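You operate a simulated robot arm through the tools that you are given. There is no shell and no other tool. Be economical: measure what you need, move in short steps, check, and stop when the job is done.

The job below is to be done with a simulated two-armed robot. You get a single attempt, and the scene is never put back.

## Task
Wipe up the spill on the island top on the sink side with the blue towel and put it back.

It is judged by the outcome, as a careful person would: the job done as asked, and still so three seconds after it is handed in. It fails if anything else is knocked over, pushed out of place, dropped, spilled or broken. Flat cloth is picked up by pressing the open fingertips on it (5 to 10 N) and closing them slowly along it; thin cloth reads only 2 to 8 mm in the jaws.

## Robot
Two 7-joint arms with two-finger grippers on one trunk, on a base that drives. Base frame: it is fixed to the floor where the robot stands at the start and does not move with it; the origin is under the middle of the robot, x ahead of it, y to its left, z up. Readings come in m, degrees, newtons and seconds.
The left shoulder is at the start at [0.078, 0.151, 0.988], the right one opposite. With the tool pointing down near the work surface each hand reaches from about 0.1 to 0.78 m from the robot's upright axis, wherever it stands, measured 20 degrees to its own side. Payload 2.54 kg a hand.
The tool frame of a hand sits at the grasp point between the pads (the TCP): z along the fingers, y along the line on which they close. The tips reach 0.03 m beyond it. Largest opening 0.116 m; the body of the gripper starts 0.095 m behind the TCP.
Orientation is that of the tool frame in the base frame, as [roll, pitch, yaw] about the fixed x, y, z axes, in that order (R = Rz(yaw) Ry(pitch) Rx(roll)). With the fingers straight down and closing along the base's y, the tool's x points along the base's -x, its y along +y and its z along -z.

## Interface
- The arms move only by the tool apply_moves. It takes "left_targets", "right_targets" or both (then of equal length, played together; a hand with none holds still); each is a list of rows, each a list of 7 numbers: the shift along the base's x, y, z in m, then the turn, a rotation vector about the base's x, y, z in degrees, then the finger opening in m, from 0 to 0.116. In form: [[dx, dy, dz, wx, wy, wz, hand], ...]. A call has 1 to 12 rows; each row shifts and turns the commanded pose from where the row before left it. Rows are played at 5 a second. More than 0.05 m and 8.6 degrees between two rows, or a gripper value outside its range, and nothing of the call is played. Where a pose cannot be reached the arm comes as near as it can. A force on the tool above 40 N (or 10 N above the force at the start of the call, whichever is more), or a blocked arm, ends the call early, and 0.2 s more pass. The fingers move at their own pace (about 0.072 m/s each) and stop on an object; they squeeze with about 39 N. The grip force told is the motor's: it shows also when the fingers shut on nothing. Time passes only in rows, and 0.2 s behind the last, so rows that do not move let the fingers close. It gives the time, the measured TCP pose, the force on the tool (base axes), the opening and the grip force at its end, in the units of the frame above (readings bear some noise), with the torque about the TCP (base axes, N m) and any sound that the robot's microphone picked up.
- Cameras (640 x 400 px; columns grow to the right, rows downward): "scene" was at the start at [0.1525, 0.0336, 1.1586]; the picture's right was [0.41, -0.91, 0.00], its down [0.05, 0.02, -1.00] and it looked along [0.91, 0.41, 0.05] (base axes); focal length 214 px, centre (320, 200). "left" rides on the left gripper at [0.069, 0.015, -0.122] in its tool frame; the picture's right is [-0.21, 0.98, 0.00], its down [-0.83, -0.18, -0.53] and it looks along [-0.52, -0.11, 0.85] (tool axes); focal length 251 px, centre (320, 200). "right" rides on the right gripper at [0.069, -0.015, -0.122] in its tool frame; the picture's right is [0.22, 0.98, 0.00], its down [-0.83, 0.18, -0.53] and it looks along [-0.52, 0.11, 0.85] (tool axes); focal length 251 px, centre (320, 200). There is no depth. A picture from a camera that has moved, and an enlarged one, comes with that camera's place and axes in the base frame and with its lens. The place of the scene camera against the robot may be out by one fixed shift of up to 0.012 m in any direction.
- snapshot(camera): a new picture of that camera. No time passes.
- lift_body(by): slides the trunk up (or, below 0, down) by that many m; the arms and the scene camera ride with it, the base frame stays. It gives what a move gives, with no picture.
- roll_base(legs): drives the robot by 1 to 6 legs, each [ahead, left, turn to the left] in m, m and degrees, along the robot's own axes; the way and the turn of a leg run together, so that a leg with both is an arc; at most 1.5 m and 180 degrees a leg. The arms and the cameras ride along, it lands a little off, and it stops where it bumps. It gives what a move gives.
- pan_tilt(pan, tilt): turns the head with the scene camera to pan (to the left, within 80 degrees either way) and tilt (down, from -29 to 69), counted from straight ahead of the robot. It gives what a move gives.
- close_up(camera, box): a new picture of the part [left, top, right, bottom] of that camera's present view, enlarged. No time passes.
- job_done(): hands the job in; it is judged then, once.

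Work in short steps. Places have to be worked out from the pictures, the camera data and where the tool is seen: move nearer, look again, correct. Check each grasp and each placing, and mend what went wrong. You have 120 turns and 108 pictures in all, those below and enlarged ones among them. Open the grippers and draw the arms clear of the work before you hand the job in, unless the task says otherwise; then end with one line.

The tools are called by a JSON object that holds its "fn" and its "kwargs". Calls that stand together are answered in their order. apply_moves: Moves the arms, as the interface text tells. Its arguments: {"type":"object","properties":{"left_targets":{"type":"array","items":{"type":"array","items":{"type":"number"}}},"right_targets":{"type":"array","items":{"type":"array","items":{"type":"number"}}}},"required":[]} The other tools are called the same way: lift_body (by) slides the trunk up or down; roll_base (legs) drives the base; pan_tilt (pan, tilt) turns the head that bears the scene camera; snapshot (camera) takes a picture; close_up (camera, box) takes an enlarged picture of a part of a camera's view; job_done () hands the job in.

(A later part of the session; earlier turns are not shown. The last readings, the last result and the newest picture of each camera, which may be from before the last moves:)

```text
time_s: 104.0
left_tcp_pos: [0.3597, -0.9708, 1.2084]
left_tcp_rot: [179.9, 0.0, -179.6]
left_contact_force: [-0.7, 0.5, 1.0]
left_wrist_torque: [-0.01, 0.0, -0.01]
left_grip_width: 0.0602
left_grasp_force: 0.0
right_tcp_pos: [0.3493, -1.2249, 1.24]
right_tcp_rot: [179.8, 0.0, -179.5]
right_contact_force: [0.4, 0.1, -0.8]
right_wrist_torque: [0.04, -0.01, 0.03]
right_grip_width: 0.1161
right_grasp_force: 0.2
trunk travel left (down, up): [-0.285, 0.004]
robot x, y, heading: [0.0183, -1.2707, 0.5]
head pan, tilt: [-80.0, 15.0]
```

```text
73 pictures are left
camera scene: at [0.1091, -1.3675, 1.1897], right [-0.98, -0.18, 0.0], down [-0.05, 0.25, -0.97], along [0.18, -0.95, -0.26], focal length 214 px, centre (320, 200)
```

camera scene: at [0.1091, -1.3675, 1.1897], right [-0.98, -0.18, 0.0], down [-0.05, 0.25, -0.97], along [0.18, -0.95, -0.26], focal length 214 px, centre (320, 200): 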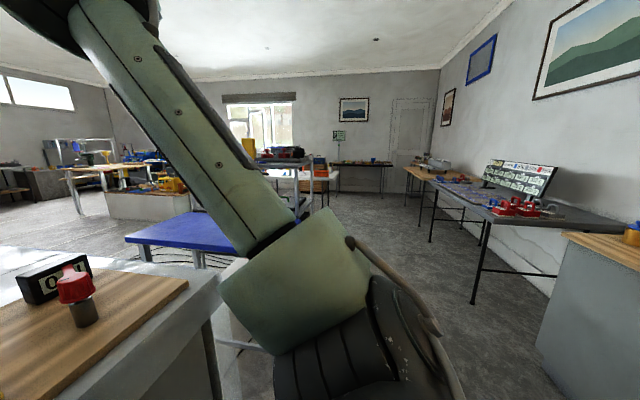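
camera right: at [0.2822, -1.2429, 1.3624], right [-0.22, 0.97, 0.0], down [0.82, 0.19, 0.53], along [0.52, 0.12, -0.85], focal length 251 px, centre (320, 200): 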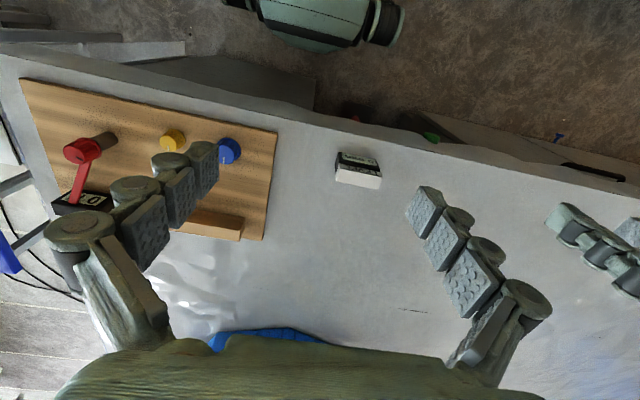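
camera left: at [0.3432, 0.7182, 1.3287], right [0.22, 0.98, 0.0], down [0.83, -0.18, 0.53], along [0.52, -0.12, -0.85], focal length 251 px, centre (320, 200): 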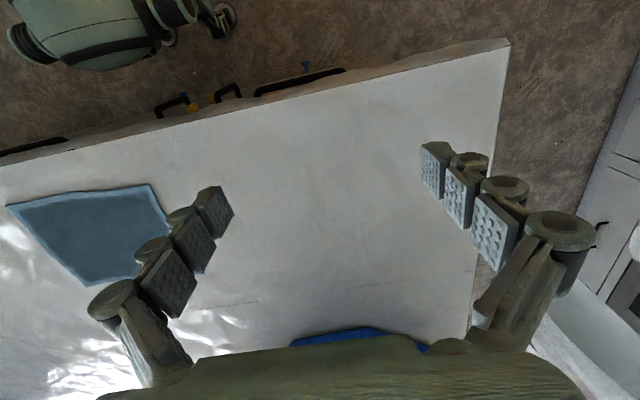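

I still see no spill. I'll turn the robot a little to see the sink and settle which side of the island it faces.

{"fn": "roll_base", "kwargs": {"legs": [[0, 0.6, 0], [0, 0, -80]]}}

{"fn": "pan_tilt", "kwargs": {"pan": -60, "tilt": 15}}

{"fn": "snapshot", "kwargs": {"camera": "scene"}}

{"fn": "pan_tilt", "kwargs": {"pan": 60, "tilt": 25}}

{"fn": "snapshot", "kwargs": {"camera": "scene"}}

```text
time_s: 113.8
left_tcp_pos: [0.3706, -0.9526, 1.207]
left_tcp_rot: [-180.0, 0.0, 100.5]
left_contact_force: [-0.5, -0.3, 0.1]
left_wrist_torque: [-0.01, 0.03, 0.01]
left_grip_width: 0.06
left_grasp_force: 0.1
right_tcp_pos: [0.1193, -0.9854, 1.2407]
right_tcp_rot: [-180.0, 0.0, 100.3]
right_contact_force: [0.3, 0.4, 0.4]
right_wrist_torque: [0.02, 0.05, 0.0]
right_grip_width: 0.1162
right_grasp_force: 0.0
trunk travel left (down, up): [-0.285, 0.004]
robot x, y, heading: [0.0161, -0.6681, -79.5]
head pan, tilt: [-80.0, 15.0]
```

```text
time_s: 114.6
left_tcp_pos: [0.3718, -0.9529, 1.2078]
left_tcp_rot: [-179.9, 0.1, 100.4]
left_contact_force: [0.1, -0.2, 0.3]
left_wrist_torque: [0.02, -0.02, -0.02]
left_grip_width: 0.0599
left_grasp_force: 0.1
right_tcp_pos: [0.1213, -0.9854, 1.2393]
right_tcp_rot: [179.9, -0.1, 100.4]
right_contact_force: [0.7, 0.3, -0.2]
right_wrist_torque: [-0.01, 0.0, 0.02]
right_grip_width: 0.1159
right_grasp_force: 0.0
trunk travel left (down, up): [-0.285, 0.004]
robot x, y, heading: [0.0151, -0.6699, -79.5]
head pan, tilt: [-60.0, 15.0]
```

```text
72 pictures are left
camera scene: at [-0.0401, -0.7986, 1.1898], right [-0.65, 0.76, 0.0], down [0.2, 0.17, -0.97], along [-0.74, -0.62, -0.26], focal length 214 px, centre (320, 200)
```

scene: 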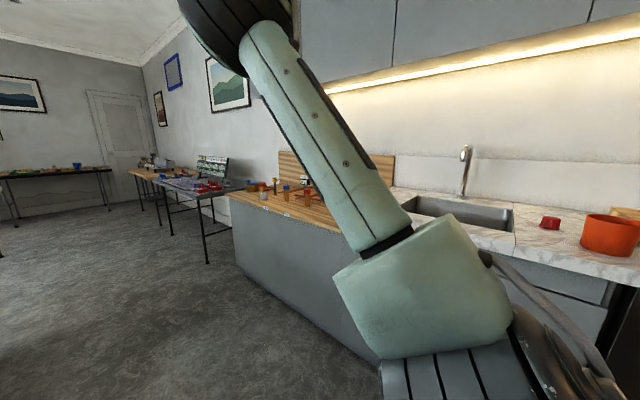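

```text
time_s: 116.6
left_tcp_pos: [0.3707, -0.9525, 1.208]
left_tcp_rot: [-180.0, 0.0, 100.4]
left_contact_force: [-0.2, 0.8, -0.1]
left_wrist_torque: [-0.02, -0.02, -0.01]
left_grip_width: 0.0601
left_grasp_force: 0.1
right_tcp_pos: [0.1196, -0.9869, 1.24]
right_tcp_rot: [179.9, 0.1, 100.2]
right_contact_force: [-0.5, 0.0, 0.0]
right_wrist_torque: [0.01, 0.02, 0.04]
right_grip_width: 0.1162
right_grasp_force: 0.1
trunk travel left (down, up): [-0.285, 0.004]
robot x, y, heading: [0.0157, -0.6691, -79.6]
head pan, tilt: [60.0, 25.0]
```

```text
71 pictures are left
camera scene: at [0.1179, -0.7692, 1.1735], right [-0.34, -0.94, 0.0], down [-0.4, 0.14, -0.91], along [0.85, -0.3, -0.42], focal length 214 px, centre (320, 200)
```

scene: 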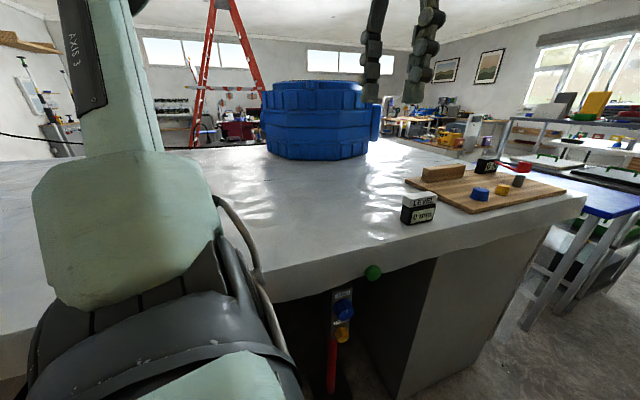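

The sink is at about (−1.5, −0.85), so the sink side is the near edge, centred around y≈−0.8. I'll face the island again here and enlarge several patches of the surface to find a faint or clear spill.

{"fn": "roll_base", "kwargs": {"legs": [[0, 0, 79.5]]}}

{"fn": "pan_tilt", "kwargs": {"pan": 0, "tilt": 45}}

{"fn": "close_up", "kwargs": {"camera": "scene", "box": [0, 60, 320, 260]}}

{"fn": "close_up", "kwargs": {"camera": "scene", "box": [320, 60, 640, 260]}}

{"fn": "close_up", "kwargs": {"camera": "right", "box": [160, 100, 480, 300]}}

{"fn": "close_up", "kwargs": {"camera": "left", "box": [160, 100, 480, 300]}}

```text
time_s: 120.6
left_tcp_pos: [0.3565, -0.3674, 1.2074]
left_tcp_rot: [-179.9, 0.0, -179.6]
left_contact_force: [0.3, -0.1, -0.6]
left_wrist_torque: [0.02, -0.06, 0.01]
left_grip_width: 0.0602
left_grasp_force: 0.0
right_tcp_pos: [0.3446, -0.6211, 1.2409]
right_tcp_rot: [179.9, 0.0, -179.7]
right_contact_force: [-0.3, -1.0, 0.6]
right_wrist_torque: [0.0, -0.01, -0.01]
right_grip_width: 0.116
right_grasp_force: 0.0
trunk travel left (down, up): [-0.285, 0.004]
robot x, y, heading: [0.0191, -0.6703, 0.3]
head pan, tilt: [60.0, 25.0]
```

```text
time_s: 121.9
left_tcp_pos: [0.3557, -0.3679, 1.2078]
left_tcp_rot: [180.0, 0.0, -179.6]
left_contact_force: [-0.5, -0.2, 0.0]
left_wrist_torque: [-0.02, 0.0, -0.03]
left_grip_width: 0.0598
left_grasp_force: 0.1
right_tcp_pos: [0.3465, -0.6216, 1.2397]
right_tcp_rot: [179.9, 0.0, -179.7]
right_contact_force: [0.6, 0.4, -0.5]
right_wrist_torque: [0.0, 0.0, 0.03]
right_grip_width: 0.1157
right_grasp_force: 0.1
trunk travel left (down, up): [-0.285, 0.004]
robot x, y, heading: [0.0132, -0.6687, 0.2]
head pan, tilt: [0.0, 45.0]
```

```text
2.00 times, centred on (160, 160) of scene
camera zoom: at [0.1682, -0.6703, 1.143], right [0.01, -1.0, 0.0], down [-0.71, 0.0, -0.71], along [0.71, 0.0, -0.71], focal length 429 px, centre (640, 280)
```

zoom: 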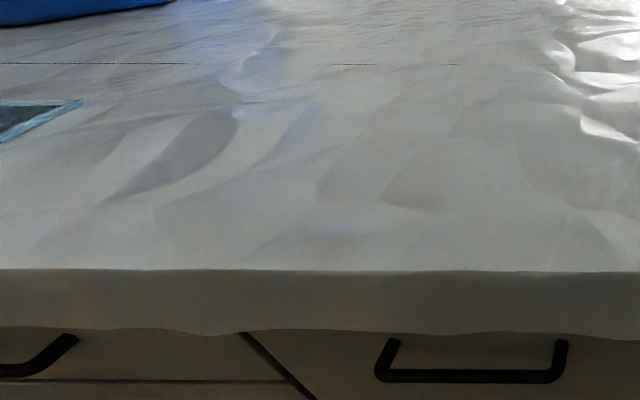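

```text
2.00 times, centred on (480, 160) of scene
camera zoom: at [0.1682, -0.6703, 1.143], right [0.01, -1.0, 0.0], down [-0.71, 0.0, -0.71], along [0.71, 0.0, -0.71], focal length 429 px, centre (0, 280)
```

zoom: 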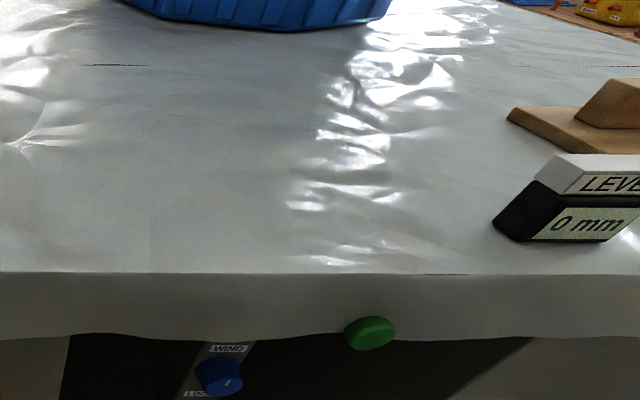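

```text
2.00 times, centred on (320, 200) of right
camera zoom: at [0.2772, -0.6387, 1.3624], right [-0.22, 0.98, 0.0], down [0.82, 0.18, 0.53], along [0.52, 0.12, -0.85], focal length 503 px, centre (320, 200)
```

zoom: 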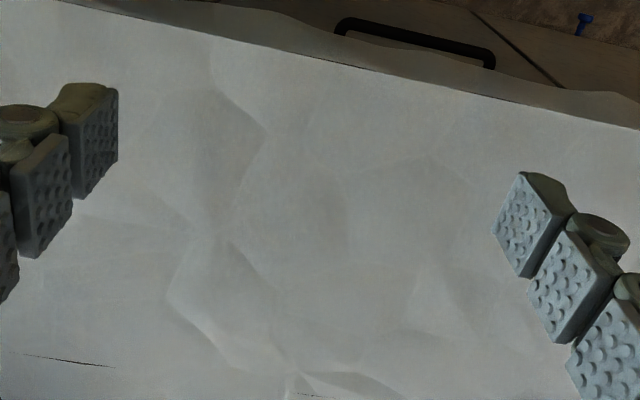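

```text
2.00 times, centred on (320, 200) of left
camera zoom: at [0.2868, -0.3526, 1.329], right [0.21, 0.98, 0.0], down [0.83, -0.18, 0.53], along [0.52, -0.11, -0.85], focal length 503 px, centre (320, 200)
```

zoom: 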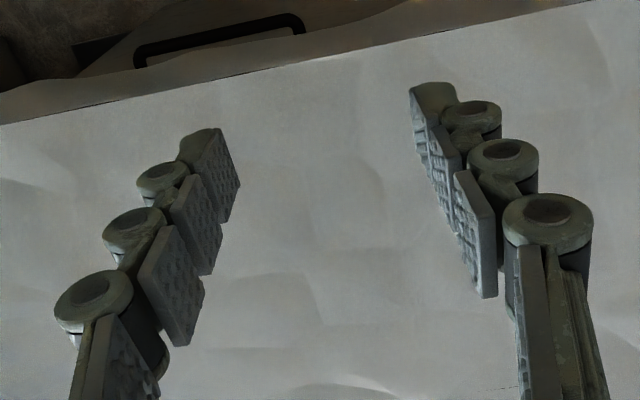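

Nothing is definite; a clear spill may only show as a smooth reflection at a low angle. I'll lower the trunk and look across the surface.

{"fn": "lift_body", "kwargs": {"by": -0.18}}

{"fn": "pan_tilt", "kwargs": {"pan": 0, "tilt": 20}}

{"fn": "snapshot", "kwargs": {"camera": "scene"}}

{"fn": "snapshot", "kwargs": {"camera": "right"}}

{"fn": "pan_tilt", "kwargs": {"pan": 50, "tilt": 20}}

{"fn": "snapshot", "kwargs": {"camera": "scene"}}

```text
time_s: 123.9
left_tcp_pos: [0.357, -0.367, 1.0272]
left_tcp_rot: [179.9, 0.0, -179.6]
left_contact_force: [0.4, 0.6, -0.3]
left_wrist_torque: [-0.01, 0.0, -0.01]
left_grip_width: 0.0597
left_grasp_force: 0.0
right_tcp_pos: [0.3455, -0.6212, 1.0606]
right_tcp_rot: [179.8, 0.0, -179.8]
right_contact_force: [-0.6, 0.0, -0.3]
right_wrist_torque: [-0.01, 0.04, 0.02]
right_grip_width: 0.116
right_grasp_force: 0.0
trunk travel left (down, up): [-0.105, 0.184]
robot x, y, heading: [0.0165, -0.669, 0.5]
head pan, tilt: [0.0, 45.0]
```

```text
time_s: 124.8
left_tcp_pos: [0.3558, -0.3684, 1.0279]
left_tcp_rot: [180.0, -0.1, -179.6]
left_contact_force: [-0.9, -0.2, -0.1]
left_wrist_torque: [-0.01, -0.04, 0.01]
left_grip_width: 0.0599
left_grasp_force: 0.0
right_tcp_pos: [0.3458, -0.6218, 1.06]
right_tcp_rot: [179.9, 0.1, -179.7]
right_contact_force: [-0.7, -0.1, 0.3]
right_wrist_torque: [-0.02, -0.02, 0.01]
right_grip_width: 0.1161
right_grasp_force: 0.1
trunk travel left (down, up): [-0.105, 0.184]
robot x, y, heading: [0.0166, -0.6689, 0.3]
head pan, tilt: [0.0, 20.0]
```

```text
66 pictures are left
camera scene: at [0.18, -0.6703, 1.0015], right [0.01, -1.0, 0.0], down [-0.34, 0.0, -0.94], along [0.94, 0.01, -0.34], focal length 214 px, centre (320, 200)
```

scene: 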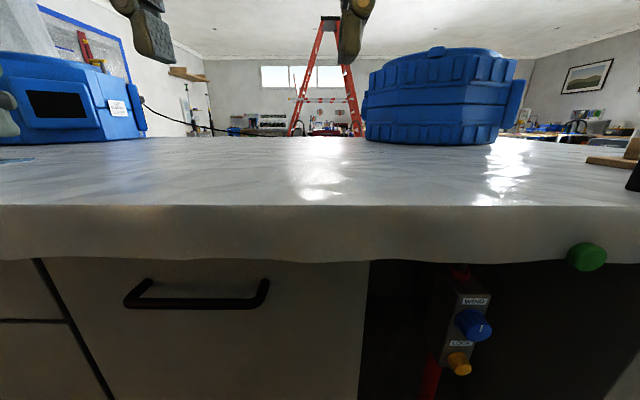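

```text
65 pictures are left
camera right: at [0.2772, -0.6387, 1.1824], right [-0.22, 0.98, 0.0], down [0.82, 0.18, 0.53], along [0.52, 0.12, -0.85], focal length 251 px, centre (320, 200)
```

right: 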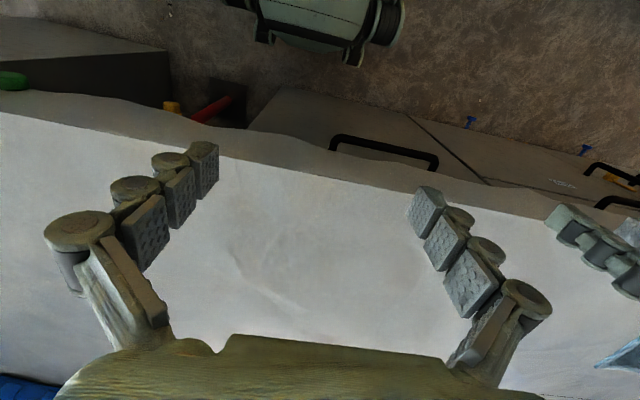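

```text
time_s: 125.9
left_tcp_pos: [0.3572, -0.3676, 1.0278]
left_tcp_rot: [180.0, 0.0, -179.6]
left_contact_force: [-0.4, 1.3, -1.1]
left_wrist_torque: [-0.02, 0.01, -0.04]
left_grip_width: 0.0598
left_grasp_force: 0.1
right_tcp_pos: [0.3441, -0.6223, 1.0601]
right_tcp_rot: [180.0, 0.1, -179.7]
right_contact_force: [0.4, 0.4, -0.3]
right_wrist_torque: [-0.01, -0.02, -0.01]
right_grip_width: 0.1158
right_grasp_force: 0.1
trunk travel left (down, up): [-0.105, 0.184]
robot x, y, heading: [0.0122, -0.6716, 0.4]
head pan, tilt: [50.0, 20.0]
```

```text
64 pictures are left
camera scene: at [0.1464, -0.5992, 1.0016], right [0.77, -0.64, 0.0], down [-0.22, -0.26, -0.94], along [0.6, 0.72, -0.34], focal length 214 px, centre (320, 200)
```

scene: 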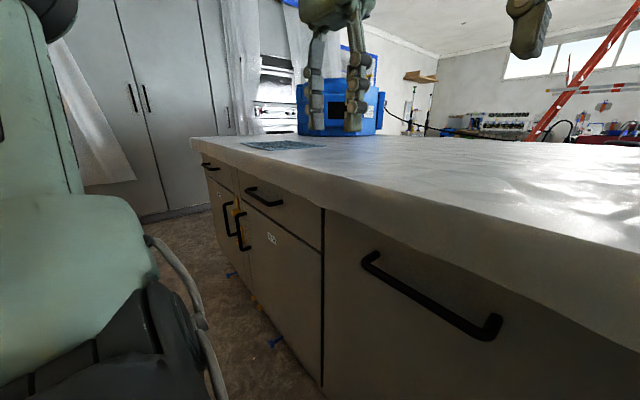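

One feature is consistent in two separate views: the grainy dark streak near (0.65, 0.68). It may be a clear puddle that is invisible from straight above, so I'll go back and zoom on it from several angles.

{"fn": "lift_body", "kwargs": {"by": 0.18}}

{"fn": "roll_base", "kwargs": {"legs": [[0, 1.1, 0]]}}

{"fn": "pan_tilt", "kwargs": {"pan": 30, "tilt": 25}}

{"fn": "close_up", "kwargs": {"camera": "scene", "box": [160, 150, 480, 350]}}

{"fn": "snapshot", "kwargs": {"camera": "left"}}

```text
time_s: 127.9
left_tcp_pos: [0.3568, -0.3671, 1.2076]
left_tcp_rot: [-180.0, 0.1, -179.6]
left_contact_force: [0.1, 0.0, -0.4]
left_wrist_torque: [0.01, -0.02, 0.02]
left_grip_width: 0.0598
left_grasp_force: 0.0
right_tcp_pos: [0.3455, -0.6208, 1.2406]
right_tcp_rot: [179.9, -0.1, -179.7]
right_contact_force: [0.3, -0.8, 0.3]
right_wrist_torque: [0.03, -0.01, 0.02]
right_grip_width: 0.1158
right_grasp_force: 0.0
trunk travel left (down, up): [-0.285, 0.004]
robot x, y, heading: [0.0164, -0.67, 0.1]
head pan, tilt: [50.0, 20.0]
```

```text
time_s: 138.8
left_tcp_pos: [0.3557, 0.728, 1.2082]
left_tcp_rot: [179.9, 0.0, 180.0]
left_contact_force: [0.2, 0.1, 0.3]
left_wrist_torque: [-0.03, -0.01, -0.01]
left_grip_width: 0.06
left_grasp_force: 0.1
right_tcp_pos: [0.342, 0.4748, 1.2393]
right_tcp_rot: [179.9, 0.0, 180.0]
right_contact_force: [0.4, -0.7, 0.0]
right_wrist_torque: [0.01, 0.0, 0.0]
right_grip_width: 0.1161
right_grasp_force: 0.1
trunk travel left (down, up): [-0.285, 0.004]
robot x, y, heading: [0.0092, 0.4294, 0.0]
head pan, tilt: [50.0, 20.0]
```

```text
time_s: 139.6
left_tcp_pos: [0.3551, 0.7282, 1.2062]
left_tcp_rot: [180.0, 0.0, 180.0]
left_contact_force: [-0.7, -0.4, -0.8]
left_wrist_torque: [0.01, 0.02, -0.02]
left_grip_width: 0.0596
left_grasp_force: 0.1
right_tcp_pos: [0.3432, 0.4747, 1.2399]
right_tcp_rot: [180.0, 0.1, 179.9]
right_contact_force: [-0.2, -0.4, -0.3]
right_wrist_torque: [0.02, 0.0, 0.03]
right_grip_width: 0.1162
right_grasp_force: 0.0
trunk travel left (down, up): [-0.285, 0.004]
robot x, y, heading: [0.0148, 0.4284, 0.3]
head pan, tilt: [30.0, 25.0]
```

```text
2.00 times, centred on (320, 250) of scene
camera zoom: at [0.1638, 0.4735, 1.1735], right [0.5, -0.87, 0.0], down [-0.37, -0.21, -0.91], along [0.79, 0.45, -0.42], focal length 429 px, centre (320, 100)
```

zoom: 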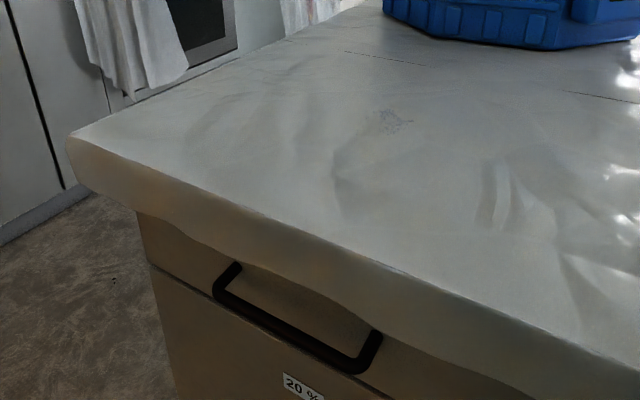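

```text
62 pictures are left
camera left: at [0.2861, 0.7443, 1.3289], right [0.22, 0.98, 0.0], down [0.83, -0.18, 0.53], along [0.52, -0.11, -0.85], focal length 251 px, centre (320, 200)
```

left: 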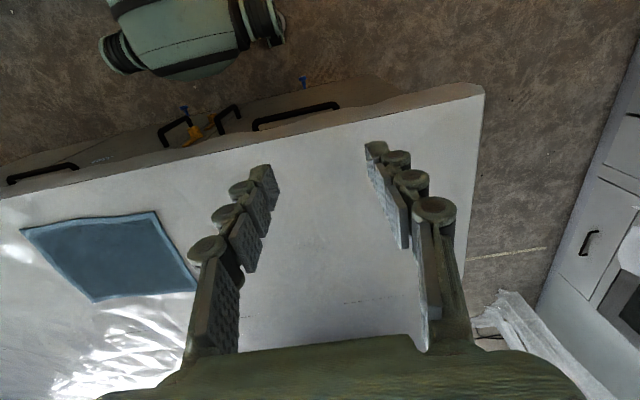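

There is a small speckled patch at about (0.67, 0.65). I'll enlarge it strongly.

{"fn": "close_up", "kwargs": {"camera": "scene", "box": [315, 185, 395, 235]}}

{"fn": "close_up", "kwargs": {"camera": "left", "box": [240, 160, 400, 260]}}

```text
8.00 times, centred on (355, 210) of scene
camera zoom: at [0.1638, 0.4735, 1.1735], right [0.5, -0.87, 0.0], down [-0.37, -0.21, -0.91], along [0.79, 0.45, -0.42], focal length 1716 px, centre (40, 120)
```

zoom: 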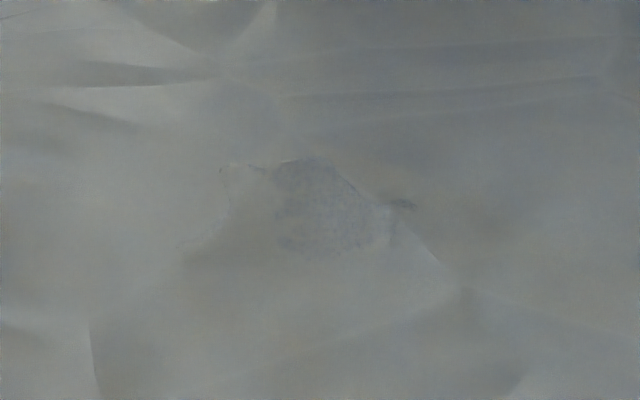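

```text
4.00 times, centred on (320, 210) of left
camera zoom: at [0.2861, 0.7443, 1.3289], right [0.22, 0.98, 0.0], down [0.83, -0.18, 0.53], along [0.52, -0.11, -0.85], focal length 1006 px, centre (320, 160)
```

zoom: 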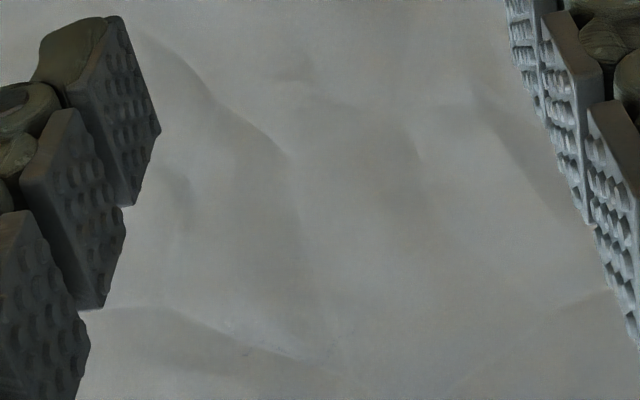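

A faint speckled patch appears in several views. I'll bring the left wrist camera down close over it.

{"fn": "apply_moves", "kwargs": {"left_targets": [[0.045, -0.016, -0.02, 0, 0, 0, 0.116], [0.045, -0.016, -0.03, 0, 0, 0, 0.116], [0.045, -0.016, -0.04, 0, 0, 0, 0.116], [0.045, -0.016, -0.04, 0, 0, 0, 0.116], [0.045, -0.016, -0.04, 0, 0, 0, 0.116], [0, 0, 0, 0, 0, 0, 0.116]]}}

{"fn": "snapshot", "kwargs": {"camera": "left"}}

{"fn": "close_up", "kwargs": {"camera": "left", "box": [200, 100, 440, 250]}}

```text
refused: row 1 steps farther than a row can; nothing moved
```

```text
59 pictures are left
camera left: at [0.2861, 0.7443, 1.3289], right [0.22, 0.98, 0.0], down [0.83, -0.18, 0.53], along [0.52, -0.11, -0.85], focal length 251 px, centre (320, 200)
```

left: 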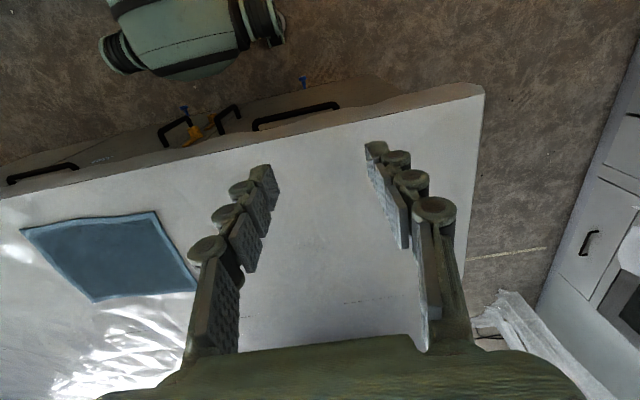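

```text
2.67 times, centred on (320, 175) of left
camera zoom: at [0.2861, 0.7443, 1.3289], right [0.22, 0.98, 0.0], down [0.83, -0.18, 0.53], along [0.52, -0.11, -0.85], focal length 670 px, centre (320, 267)
```

zoom: 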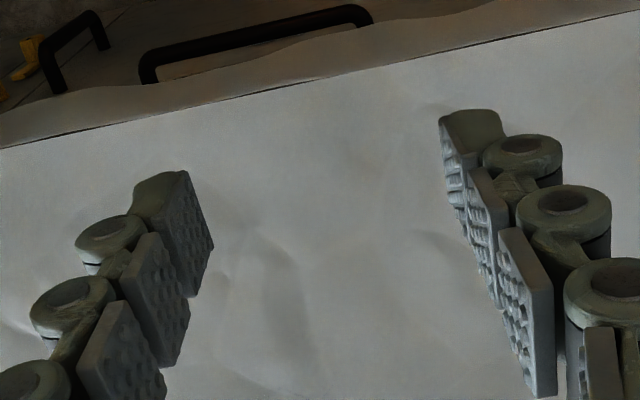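

The rows exceeded the 0.05 m step limit, so I'll use smaller steps.

{"fn": "apply_moves", "kwargs": {"left_targets": [[0.032, -0.012, -0.024, 0, 0, 0, 0.116], [0.032, -0.012, -0.024, 0, 0, 0, 0.116], [0.032, -0.012, -0.024, 0, 0, 0, 0.116], [0.032, -0.012, -0.024, 0, 0, 0, 0.116], [0.032, -0.012, -0.024, 0, 0, 0, 0.116], [0.032, -0.012, -0.024, 0, 0, 0, 0.116], [0.032, -0.01, -0.024, 0, 0, 0, 0.116], [0, 0, 0, 0, 0, 0, 0.116]]}}

{"fn": "snapshot", "kwargs": {"camera": "left"}}

```text
time_s: 141.4
left_tcp_pos: [0.5799, 0.6466, 1.0394]
left_tcp_rot: [-179.9, 0.1, 180.0]
left_contact_force: [-0.4, 0.8, 0.1]
left_wrist_torque: [0.02, -0.01, 0.01]
left_grip_width: 0.1161
left_grasp_force: 0.0
right_tcp_pos: [0.3417, 0.4745, 1.2408]
right_tcp_rot: [180.0, 0.1, 179.8]
right_contact_force: [-0.3, 0.1, 0.4]
right_wrist_torque: [-0.01, -0.04, -0.02]
right_grip_width: 0.1163
right_grasp_force: 0.0
trunk travel left (down, up): [-0.285, 0.004]
robot x, y, heading: [0.0119, 0.4283, 0.2]
head pan, tilt: [30.0, 25.0]
```

```text
57 pictures are left
camera left: at [0.5097, 0.6622, 1.1607], right [0.22, 0.98, 0.0], down [0.83, -0.18, 0.53], along [0.52, -0.11, -0.84], focal length 251 px, centre (320, 200)
```

left: 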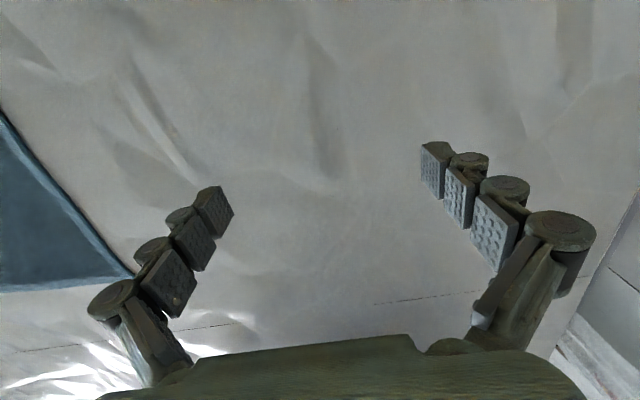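

Up close this spot is plain sheet. Comparing views, a converging crease or gleam sits consistently at (0.635, −0.68), directly opposite the sink. I'll retract, drive back there and inspect it with the wrist camera close up.

{"fn": "apply_moves", "kwargs": {"left_targets": [[-0.032, 0.012, 0.024, 0, 0, 0, 0.116], [-0.032, 0.012, 0.024, 0, 0, 0, 0.116], [-0.032, 0.012, 0.024, 0, 0, 0, 0.116], [-0.032, 0.012, 0.024, 0, 0, 0, 0.116], [-0.032, 0.012, 0.024, 0, 0, 0, 0.116], [-0.032, 0.012, 0.024, 0, 0, 0, 0.116], [-0.032, 0.01, 0.024, 0, 0, 0, 0.116]]}}

{"fn": "roll_base", "kwargs": {"legs": [[0, -1.15, 0]]}}

{"fn": "apply_moves", "kwargs": {"right_targets": [[0.032, 0, -0.03, 0, 0, 0, 0.116], [0.032, 0, -0.03, 0, 0, 0, 0.116], [0.032, 0, -0.03, 0, 0, 0, 0.116], [0.032, 0, -0.03, 0, 0, 0, 0.116], [0.032, 0, -0.03, 0, 0, 0, 0.116], [0.032, 0, -0.03, 0, 0, 0, 0.116], [0, 0, 0, 0, 0, 0, 0.116]]}}

{"fn": "snapshot", "kwargs": {"camera": "right"}}

{"fn": "pan_tilt", "kwargs": {"pan": 0, "tilt": 30}}

{"fn": "snapshot", "kwargs": {"camera": "scene"}}

```text
time_s: 143.0
left_tcp_pos: [0.3538, 0.7296, 1.2083]
left_tcp_rot: [179.9, 0.0, -179.9]
left_contact_force: [0.4, -1.1, -0.3]
left_wrist_torque: [0.0, -0.02, 0.0]
left_grip_width: 0.116
left_grasp_force: 0.1
right_tcp_pos: [0.3416, 0.4751, 1.2404]
right_tcp_rot: [179.9, 0.1, 179.8]
right_contact_force: [-0.1, -0.3, -0.1]
right_wrist_torque: [-0.01, 0.02, 0.02]
right_grip_width: 0.1159
right_grasp_force: 0.0
trunk travel left (down, up): [-0.285, 0.004]
robot x, y, heading: [0.0091, 0.4309, 0.1]
head pan, tilt: [30.0, 25.0]
```

```text
time_s: 154.4
left_tcp_pos: [0.3571, -0.4255, 1.207]
left_tcp_rot: [180.0, 0.0, -179.7]
left_contact_force: [0.2, -0.2, -0.3]
left_wrist_torque: [-0.02, -0.02, 0.0]
left_grip_width: 0.1162
left_grasp_force: 0.0
right_tcp_pos: [0.3459, -0.6785, 1.24]
right_tcp_rot: [179.8, 0.0, -179.7]
right_contact_force: [0.1, -0.3, 0.1]
right_wrist_torque: [-0.01, -0.01, 0.0]
right_grip_width: 0.1161
right_grasp_force: 0.0
trunk travel left (down, up): [-0.285, 0.004]
robot x, y, heading: [0.0215, -0.7289, 0.3]
head pan, tilt: [30.0, 25.0]
```

```text
time_s: 156.0
left_tcp_pos: [0.3558, -0.4245, 1.2086]
left_tcp_rot: [180.0, 0.0, -179.6]
left_contact_force: [0.8, 0.0, 1.1]
left_wrist_torque: [0.01, -0.04, -0.01]
left_grip_width: 0.1163
left_grasp_force: 0.1
right_tcp_pos: [0.5396, -0.6776, 1.0592]
right_tcp_rot: [179.9, 0.2, -179.7]
right_contact_force: [-0.5, 0.5, 0.5]
right_wrist_torque: [0.01, -0.02, 0.02]
right_grip_width: 0.116
right_grasp_force: 0.0
trunk travel left (down, up): [-0.285, 0.004]
robot x, y, heading: [0.0152, -0.7253, 0.3]
head pan, tilt: [30.0, 25.0]
```

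```text
56 pictures are left
camera right: at [0.4698, -0.6949, 1.182], right [-0.22, 0.98, 0.0], down [0.82, 0.19, 0.54], along [0.52, 0.12, -0.84], focal length 251 px, centre (320, 200)
```

right: 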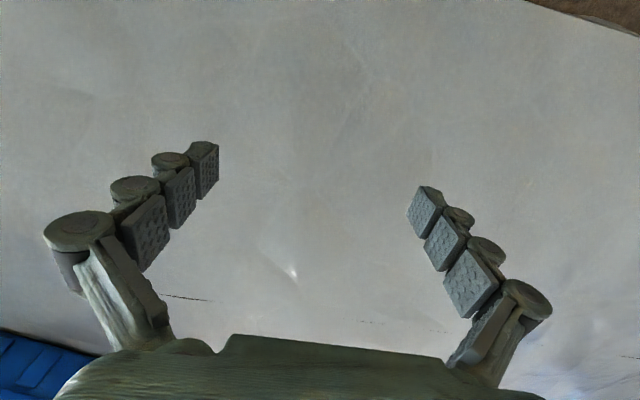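

```text
time_s: 156.9
left_tcp_pos: [0.3561, -0.4246, 1.207]
left_tcp_rot: [-180.0, 0.0, -179.6]
left_contact_force: [-0.1, -0.4, 0.1]
left_wrist_torque: [0.0, 0.0, -0.01]
left_grip_width: 0.1161
left_grasp_force: 0.1
right_tcp_pos: [0.5386, -0.6775, 1.0606]
right_tcp_rot: [179.9, 0.0, -179.7]
right_contact_force: [0.4, -0.6, -0.7]
right_wrist_torque: [0.0, 0.01, 0.03]
right_grip_width: 0.1158
right_grasp_force: 0.1
trunk travel left (down, up): [-0.285, 0.004]
robot x, y, heading: [0.0144, -0.7257, 0.3]
head pan, tilt: [0.0, 30.0]
```

```text
55 pictures are left
camera scene: at [0.1782, -0.7274, 1.1656], right [0.01, -1.0, 0.0], down [-0.5, 0.0, -0.87], along [0.87, 0.01, -0.5], focal length 214 px, centre (320, 200)
```

scene: 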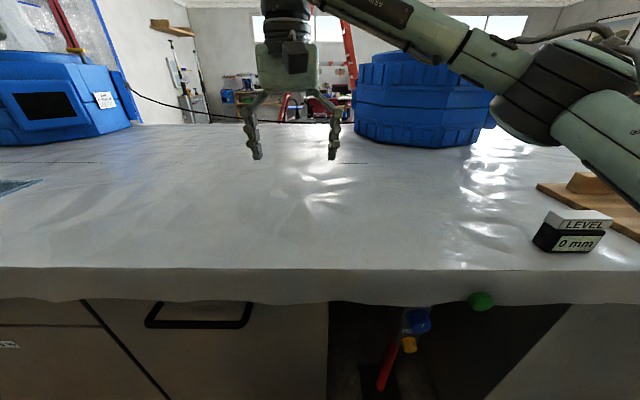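

Faint rounded tones show in the upper middle of the wrist view. I'll enlarge them.

{"fn": "close_up", "kwargs": {"camera": "right", "box": [180, 0, 500, 200]}}

{"fn": "close_up", "kwargs": {"camera": "scene", "box": [140, 150, 380, 275]}}

```text
2.00 times, centred on (340, 100) of right
camera zoom: at [0.47, -0.695, 1.1821], right [-0.22, 0.98, 0.0], down [0.82, 0.19, 0.53], along [0.52, 0.12, -0.84], focal length 503 px, centre (280, 400)
```

zoom: 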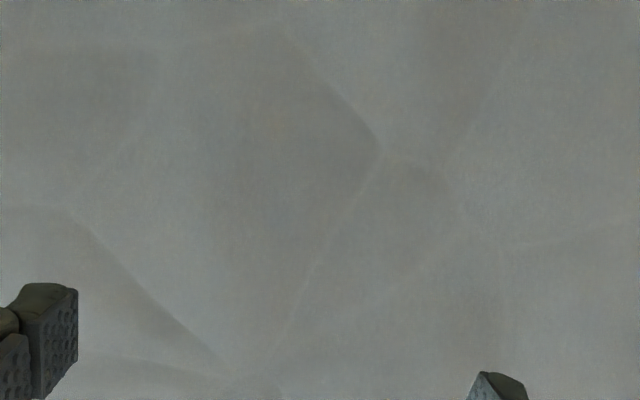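

```text
2.67 times, centred on (260, 212) of scene
camera zoom: at [0.1782, -0.7274, 1.1656], right [0.01, -1.0, 0.0], down [-0.5, 0.0, -0.87], along [0.87, 0.01, -0.5], focal length 572 px, centre (480, 167)
```

zoom: 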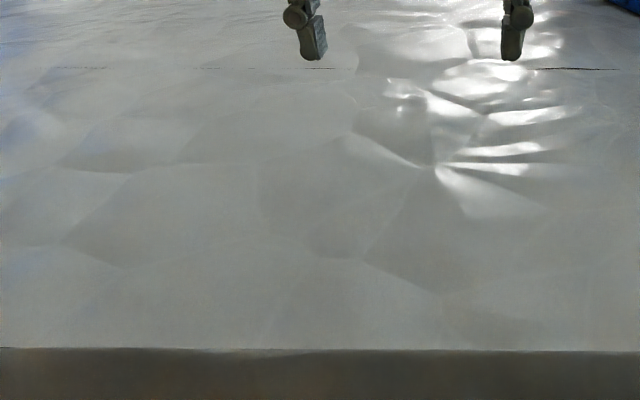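

This is only creased plastic. The right tub still hides the area behind and beside it, so I'll retract and view it from the far right corner.

{"fn": "apply_moves", "kwargs": {"right_targets": [[-0.032, 0, 0.03, 0, 0, 0, 0.116], [-0.032, 0, 0.03, 0, 0, 0, 0.116], [-0.032, 0, 0.03, 0, 0, 0, 0.116], [-0.032, 0, 0.03, 0, 0, 0, 0.116], [-0.032, 0, 0.03, 0, 0, 0, 0.116], [-0.032, 0, 0.03, 0, 0, 0, 0.116]]}}

{"fn": "roll_base", "kwargs": {"legs": [[0, -1.0, 0]]}}

{"fn": "pan_tilt", "kwargs": {"pan": 15, "tilt": 20}}

{"fn": "snapshot", "kwargs": {"camera": "scene"}}

{"fn": "close_up", "kwargs": {"camera": "scene", "box": [200, 100, 440, 250]}}

```text
time_s: 158.3
left_tcp_pos: [0.3554, -0.4256, 1.2077]
left_tcp_rot: [-180.0, 0.0, -179.5]
left_contact_force: [-0.2, 0.1, 0.1]
left_wrist_torque: [-0.01, -0.02, -0.02]
left_grip_width: 0.1159
left_grasp_force: 0.1
right_tcp_pos: [0.345, -0.6775, 1.2387]
right_tcp_rot: [180.0, 0.1, -179.6]
right_contact_force: [-1.9, -0.2, 0.6]
right_wrist_torque: [-0.02, -0.02, -0.01]
right_grip_width: 0.116
right_grasp_force: 0.0
trunk travel left (down, up): [-0.285, 0.004]
robot x, y, heading: [0.015, -0.7275, 0.4]
head pan, tilt: [0.0, 30.0]
```

```text
time_s: 168.3
left_tcp_pos: [0.3659, -1.4224, 1.2081]
left_tcp_rot: [-180.0, 0.0, -179.0]
left_contact_force: [-0.7, 0.0, -0.4]
left_wrist_torque: [-0.03, -0.01, 0.01]
left_grip_width: 0.1159
left_grasp_force: 0.0
right_tcp_pos: [0.3572, -1.6747, 1.2386]
right_tcp_rot: [179.9, 0.0, -179.1]
right_contact_force: [0.2, -0.1, -0.1]
right_wrist_torque: [0.03, 0.01, 0.03]
right_grip_width: 0.1159
right_grasp_force: 0.0
trunk travel left (down, up): [-0.285, 0.004]
robot x, y, heading: [0.0267, -1.7237, 1.1]
head pan, tilt: [0.0, 30.0]
```

```text
time_s: 169.1
left_tcp_pos: [0.3653, -1.423, 1.209]
left_tcp_rot: [180.0, 0.0, -179.1]
left_contact_force: [0.1, 0.3, 0.4]
left_wrist_torque: [0.01, -0.03, 0.03]
left_grip_width: 0.1158
left_grasp_force: 0.1
right_tcp_pos: [0.3575, -1.6758, 1.2396]
right_tcp_rot: [179.9, 0.1, -179.0]
right_contact_force: [-0.4, 0.2, -0.3]
right_wrist_torque: [-0.01, 0.02, 0.02]
right_grip_width: 0.1161
right_grasp_force: 0.0
trunk travel left (down, up): [-0.285, 0.004]
robot x, y, heading: [0.0279, -1.7247, 1.1]
head pan, tilt: [15.0, 20.0]
```

```text
52 pictures are left
camera scene: at [0.1894, -1.7021, 1.1816], right [0.27, -0.96, 0.0], down [-0.33, -0.09, -0.94], along [0.9, 0.26, -0.34], focal length 214 px, centre (320, 200)
```

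scene: 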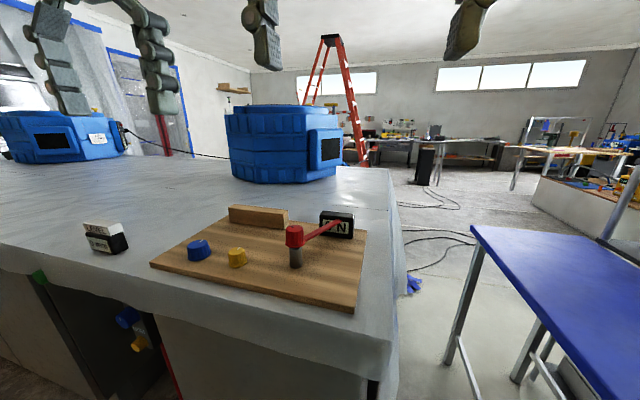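

```text
2.67 times, centred on (320, 175) of scene
camera zoom: at [0.1894, -1.7021, 1.1816], right [0.27, -0.96, 0.0], down [-0.33, -0.09, -0.94], along [0.9, 0.26, -0.34], focal length 572 px, centre (320, 267)
```

zoom: 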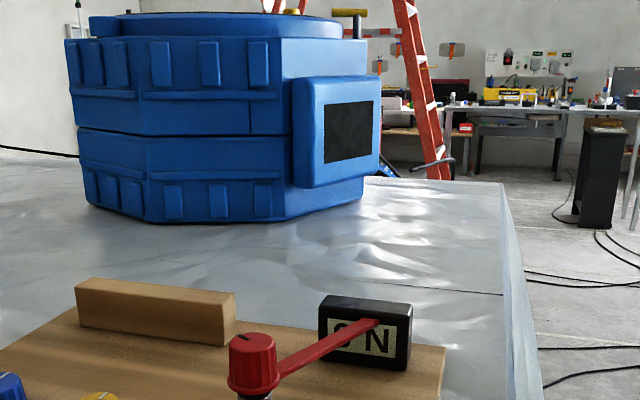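

No spill at the right end either. The stretch y −0.5…0.1 just right of the towel had some darker areas I never examined closely, so I'll drive to y≈−0.2 and zoom there.

{"fn": "roll_base", "kwargs": {"legs": [[0, 0, -1], [0, 1.45, 0]]}}

{"fn": "pan_tilt", "kwargs": {"pan": 0, "tilt": 45}}

{"fn": "close_up", "kwargs": {"camera": "scene", "box": [100, 40, 420, 240]}}

{"fn": "close_up", "kwargs": {"camera": "scene", "box": [300, 100, 540, 250]}}

{"fn": "snapshot", "kwargs": {"camera": "right"}}

```text
time_s: 183.5
left_tcp_pos: [0.3705, 0.0267, 1.2082]
left_tcp_rot: [180.0, -0.1, -179.9]
left_contact_force: [0.1, -0.5, -1.0]
left_wrist_torque: [0.01, 0.0, 0.06]
left_grip_width: 0.1159
left_grasp_force: 0.1
right_tcp_pos: [0.3584, -0.2259, 1.2387]
right_tcp_rot: [179.8, 0.0, -180.0]
right_contact_force: [0.3, -0.6, 0.0]
right_wrist_torque: [-0.03, 0.03, -0.01]
right_grip_width: 0.116
right_grasp_force: 0.1
trunk travel left (down, up): [-0.285, 0.004]
robot x, y, heading: [0.0237, -0.274, 0.4]
head pan, tilt: [15.0, 20.0]
```

```text
time_s: 184.4
left_tcp_pos: [0.37, 0.0262, 1.2073]
left_tcp_rot: [180.0, -0.1, -180.0]
left_contact_force: [0.5, 0.5, -0.6]
left_wrist_torque: [0.0, -0.01, -0.02]
left_grip_width: 0.1161
left_grasp_force: 0.0
right_tcp_pos: [0.3591, -0.2255, 1.2385]
right_tcp_rot: [179.9, -0.1, 179.9]
right_contact_force: [-0.3, -0.2, 1.2]
right_wrist_torque: [-0.01, 0.02, 0.02]
right_grip_width: 0.116
right_grasp_force: 0.1
trunk travel left (down, up): [-0.285, 0.004]
robot x, y, heading: [0.0276, -0.2744, 0.0]
head pan, tilt: [0.0, 45.0]
```

```text
2.00 times, centred on (260, 140) of scene
camera zoom: at [0.1808, -0.275, 1.143], right [0.0, -1.0, 0.0], down [-0.71, 0.0, -0.71], along [0.71, 0.0, -0.71], focal length 429 px, centre (440, 320)
```

zoom: 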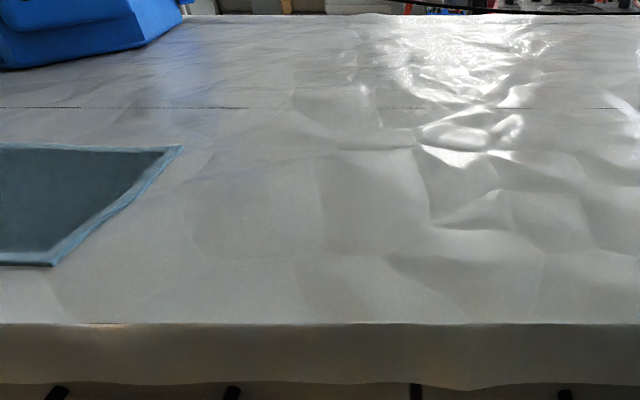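

```text
2.67 times, centred on (420, 175) of scene
camera zoom: at [0.1808, -0.275, 1.143], right [0.0, -1.0, 0.0], down [-0.71, 0.0, -0.71], along [0.71, 0.0, -0.71], focal length 572 px, centre (53, 267)
```

zoom: 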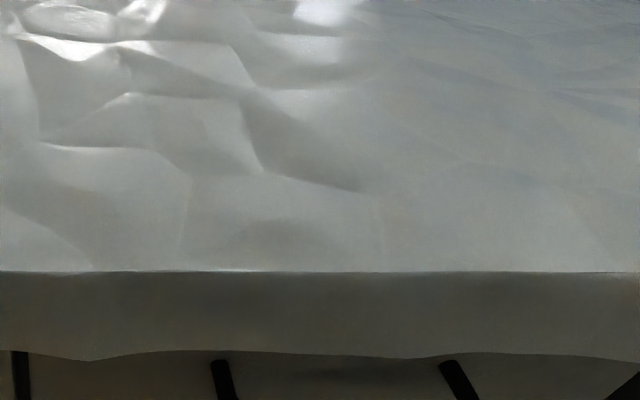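

```text
48 pictures are left
camera right: at [0.2899, -0.2435, 1.3616], right [-0.21, 0.98, 0.0], down [0.83, 0.18, 0.53], along [0.52, 0.12, -0.84], focal length 251 px, centre (320, 200)
```

right: 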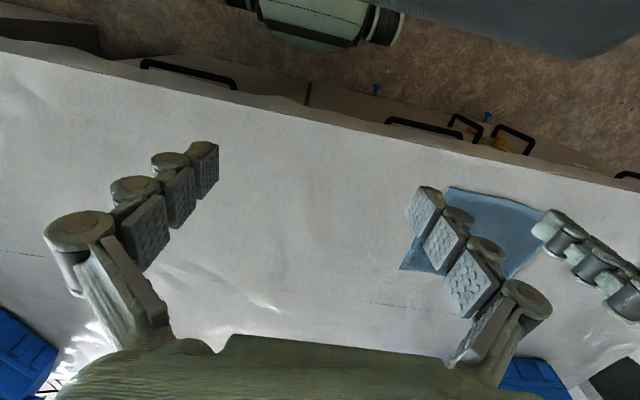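

A smooth oval with a bright rim shows at about (0.79, −0.29), roughly 14×9 cm, unlike the sharp creases around it. I'll zoom in on it with both cameras.

{"fn": "close_up", "kwargs": {"camera": "scene", "box": [290, 85, 370, 135]}}

{"fn": "close_up", "kwargs": {"camera": "right", "box": [180, 200, 340, 300]}}

```text
8.00 times, centred on (330, 110) of scene
camera zoom: at [0.1808, -0.275, 1.143], right [0.0, -1.0, 0.0], down [-0.71, 0.0, -0.71], along [0.71, 0.0, -0.71], focal length 1716 px, centre (240, 920)
```

zoom: 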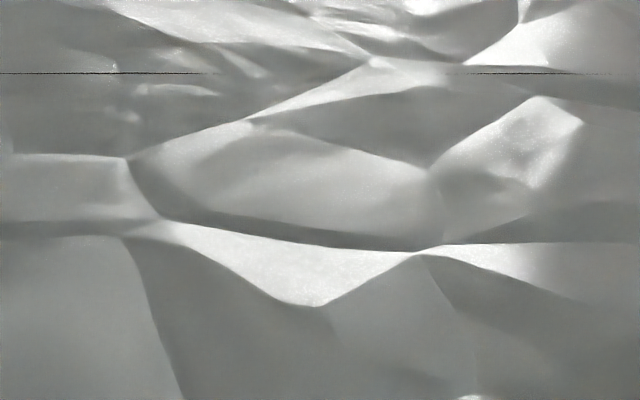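

```text
4.00 times, centred on (260, 250) of right
camera zoom: at [0.2899, -0.2435, 1.3616], right [-0.21, 0.98, 0.0], down [0.83, 0.18, 0.53], along [0.52, 0.12, -0.84], focal length 1006 px, centre (560, 0)
```

zoom: 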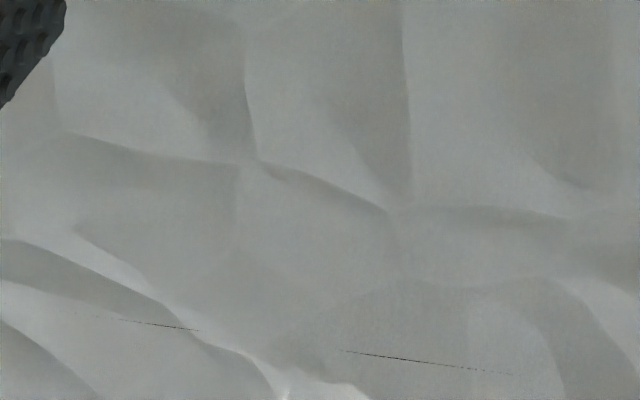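

That is only facets too. However, the grainy speckle at (0.66, 0.67) did persist in three or four scene views, as a thin liquid film flush with the uneven sheet would. I'll go back and view it obliquely, closer and from several heights.

{"fn": "roll_base", "kwargs": {"legs": [[0, 0.85, 0]]}}

{"fn": "pan_tilt", "kwargs": {"pan": 10, "tilt": 30}}

{"fn": "close_up", "kwargs": {"camera": "scene", "box": [220, 120, 380, 220]}}

{"fn": "lift_body", "kwargs": {"by": -0.1}}

{"fn": "close_up", "kwargs": {"camera": "scene", "box": [220, 100, 380, 200]}}

```text
time_s: 193.0
left_tcp_pos: [0.3703, 0.8779, 1.2067]
left_tcp_rot: [-180.0, 0.0, -179.9]
left_contact_force: [0.1, 0.4, -0.6]
left_wrist_torque: [0.03, 0.02, 0.01]
left_grip_width: 0.1161
left_grasp_force: 0.0
right_tcp_pos: [0.3575, 0.6249, 1.2393]
right_tcp_rot: [179.9, 0.0, 180.0]
right_contact_force: [0.6, 0.2, -0.4]
right_wrist_torque: [-0.03, 0.01, 0.0]
right_grip_width: 0.1163
right_grasp_force: 0.0
trunk travel left (down, up): [-0.285, 0.004]
robot x, y, heading: [0.0259, 0.5785, -0.1]
head pan, tilt: [0.0, 45.0]
```

```text
time_s: 193.7
left_tcp_pos: [0.3695, 0.8775, 1.2079]
left_tcp_rot: [180.0, 0.0, 179.9]
left_contact_force: [-0.2, -0.3, 0.2]
left_wrist_torque: [-0.04, -0.01, 0.0]
left_grip_width: 0.1161
left_grasp_force: 0.0
right_tcp_pos: [0.3574, 0.6247, 1.2379]
right_tcp_rot: [179.8, -0.1, -179.9]
right_contact_force: [0.4, -0.5, 0.6]
right_wrist_torque: [-0.04, 0.0, 0.0]
right_grip_width: 0.1163
right_grasp_force: 0.0
trunk travel left (down, up): [-0.285, 0.004]
robot x, y, heading: [0.0279, 0.5789, 0.1]
head pan, tilt: [10.0, 30.0]
```

```text
4.00 times, centred on (300, 170) of scene
camera zoom: at [0.1878, 0.5928, 1.1655], right [0.17, -0.98, 0.0], down [-0.49, -0.09, -0.87], along [0.85, 0.15, -0.5], focal length 858 px, centre (400, 320)
```

zoom: 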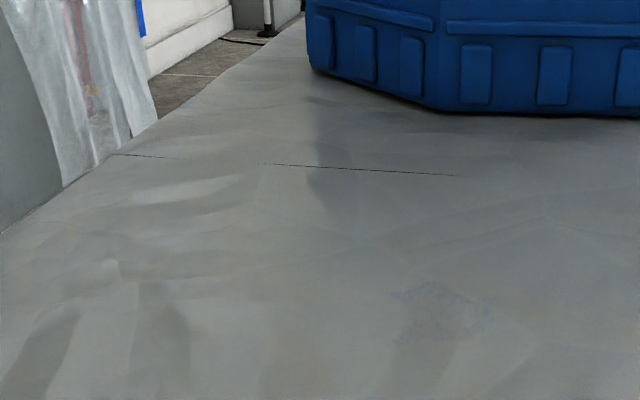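

```text
time_s: 195.1
left_tcp_pos: [0.3687, 0.8781, 1.1078]
left_tcp_rot: [180.0, -0.1, -180.0]
left_contact_force: [0.0, 0.6, 0.1]
left_wrist_torque: [0.01, 0.01, 0.01]
left_grip_width: 0.1159
left_grasp_force: 0.0
right_tcp_pos: [0.3563, 0.6259, 1.1404]
right_tcp_rot: [179.9, 0.1, 180.0]
right_contact_force: [0.2, 0.5, 0.6]
right_wrist_torque: [0.02, 0.0, -0.01]
right_grip_width: 0.1162
right_grasp_force: 0.0
trunk travel left (down, up): [-0.185, 0.104]
robot x, y, heading: [0.0274, 0.5784, -0.2]
head pan, tilt: [10.0, 30.0]
```

```text
4.00 times, centred on (300, 150) of scene
camera zoom: at [0.1876, 0.5928, 1.0657], right [0.17, -0.98, 0.0], down [-0.49, -0.09, -0.87], along [0.85, 0.15, -0.5], focal length 858 px, centre (400, 400)
```

zoom: 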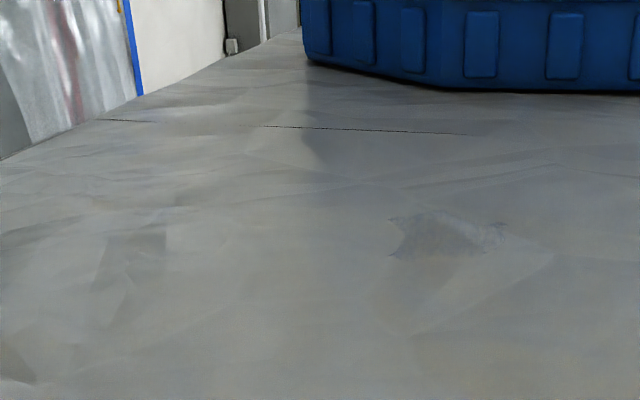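

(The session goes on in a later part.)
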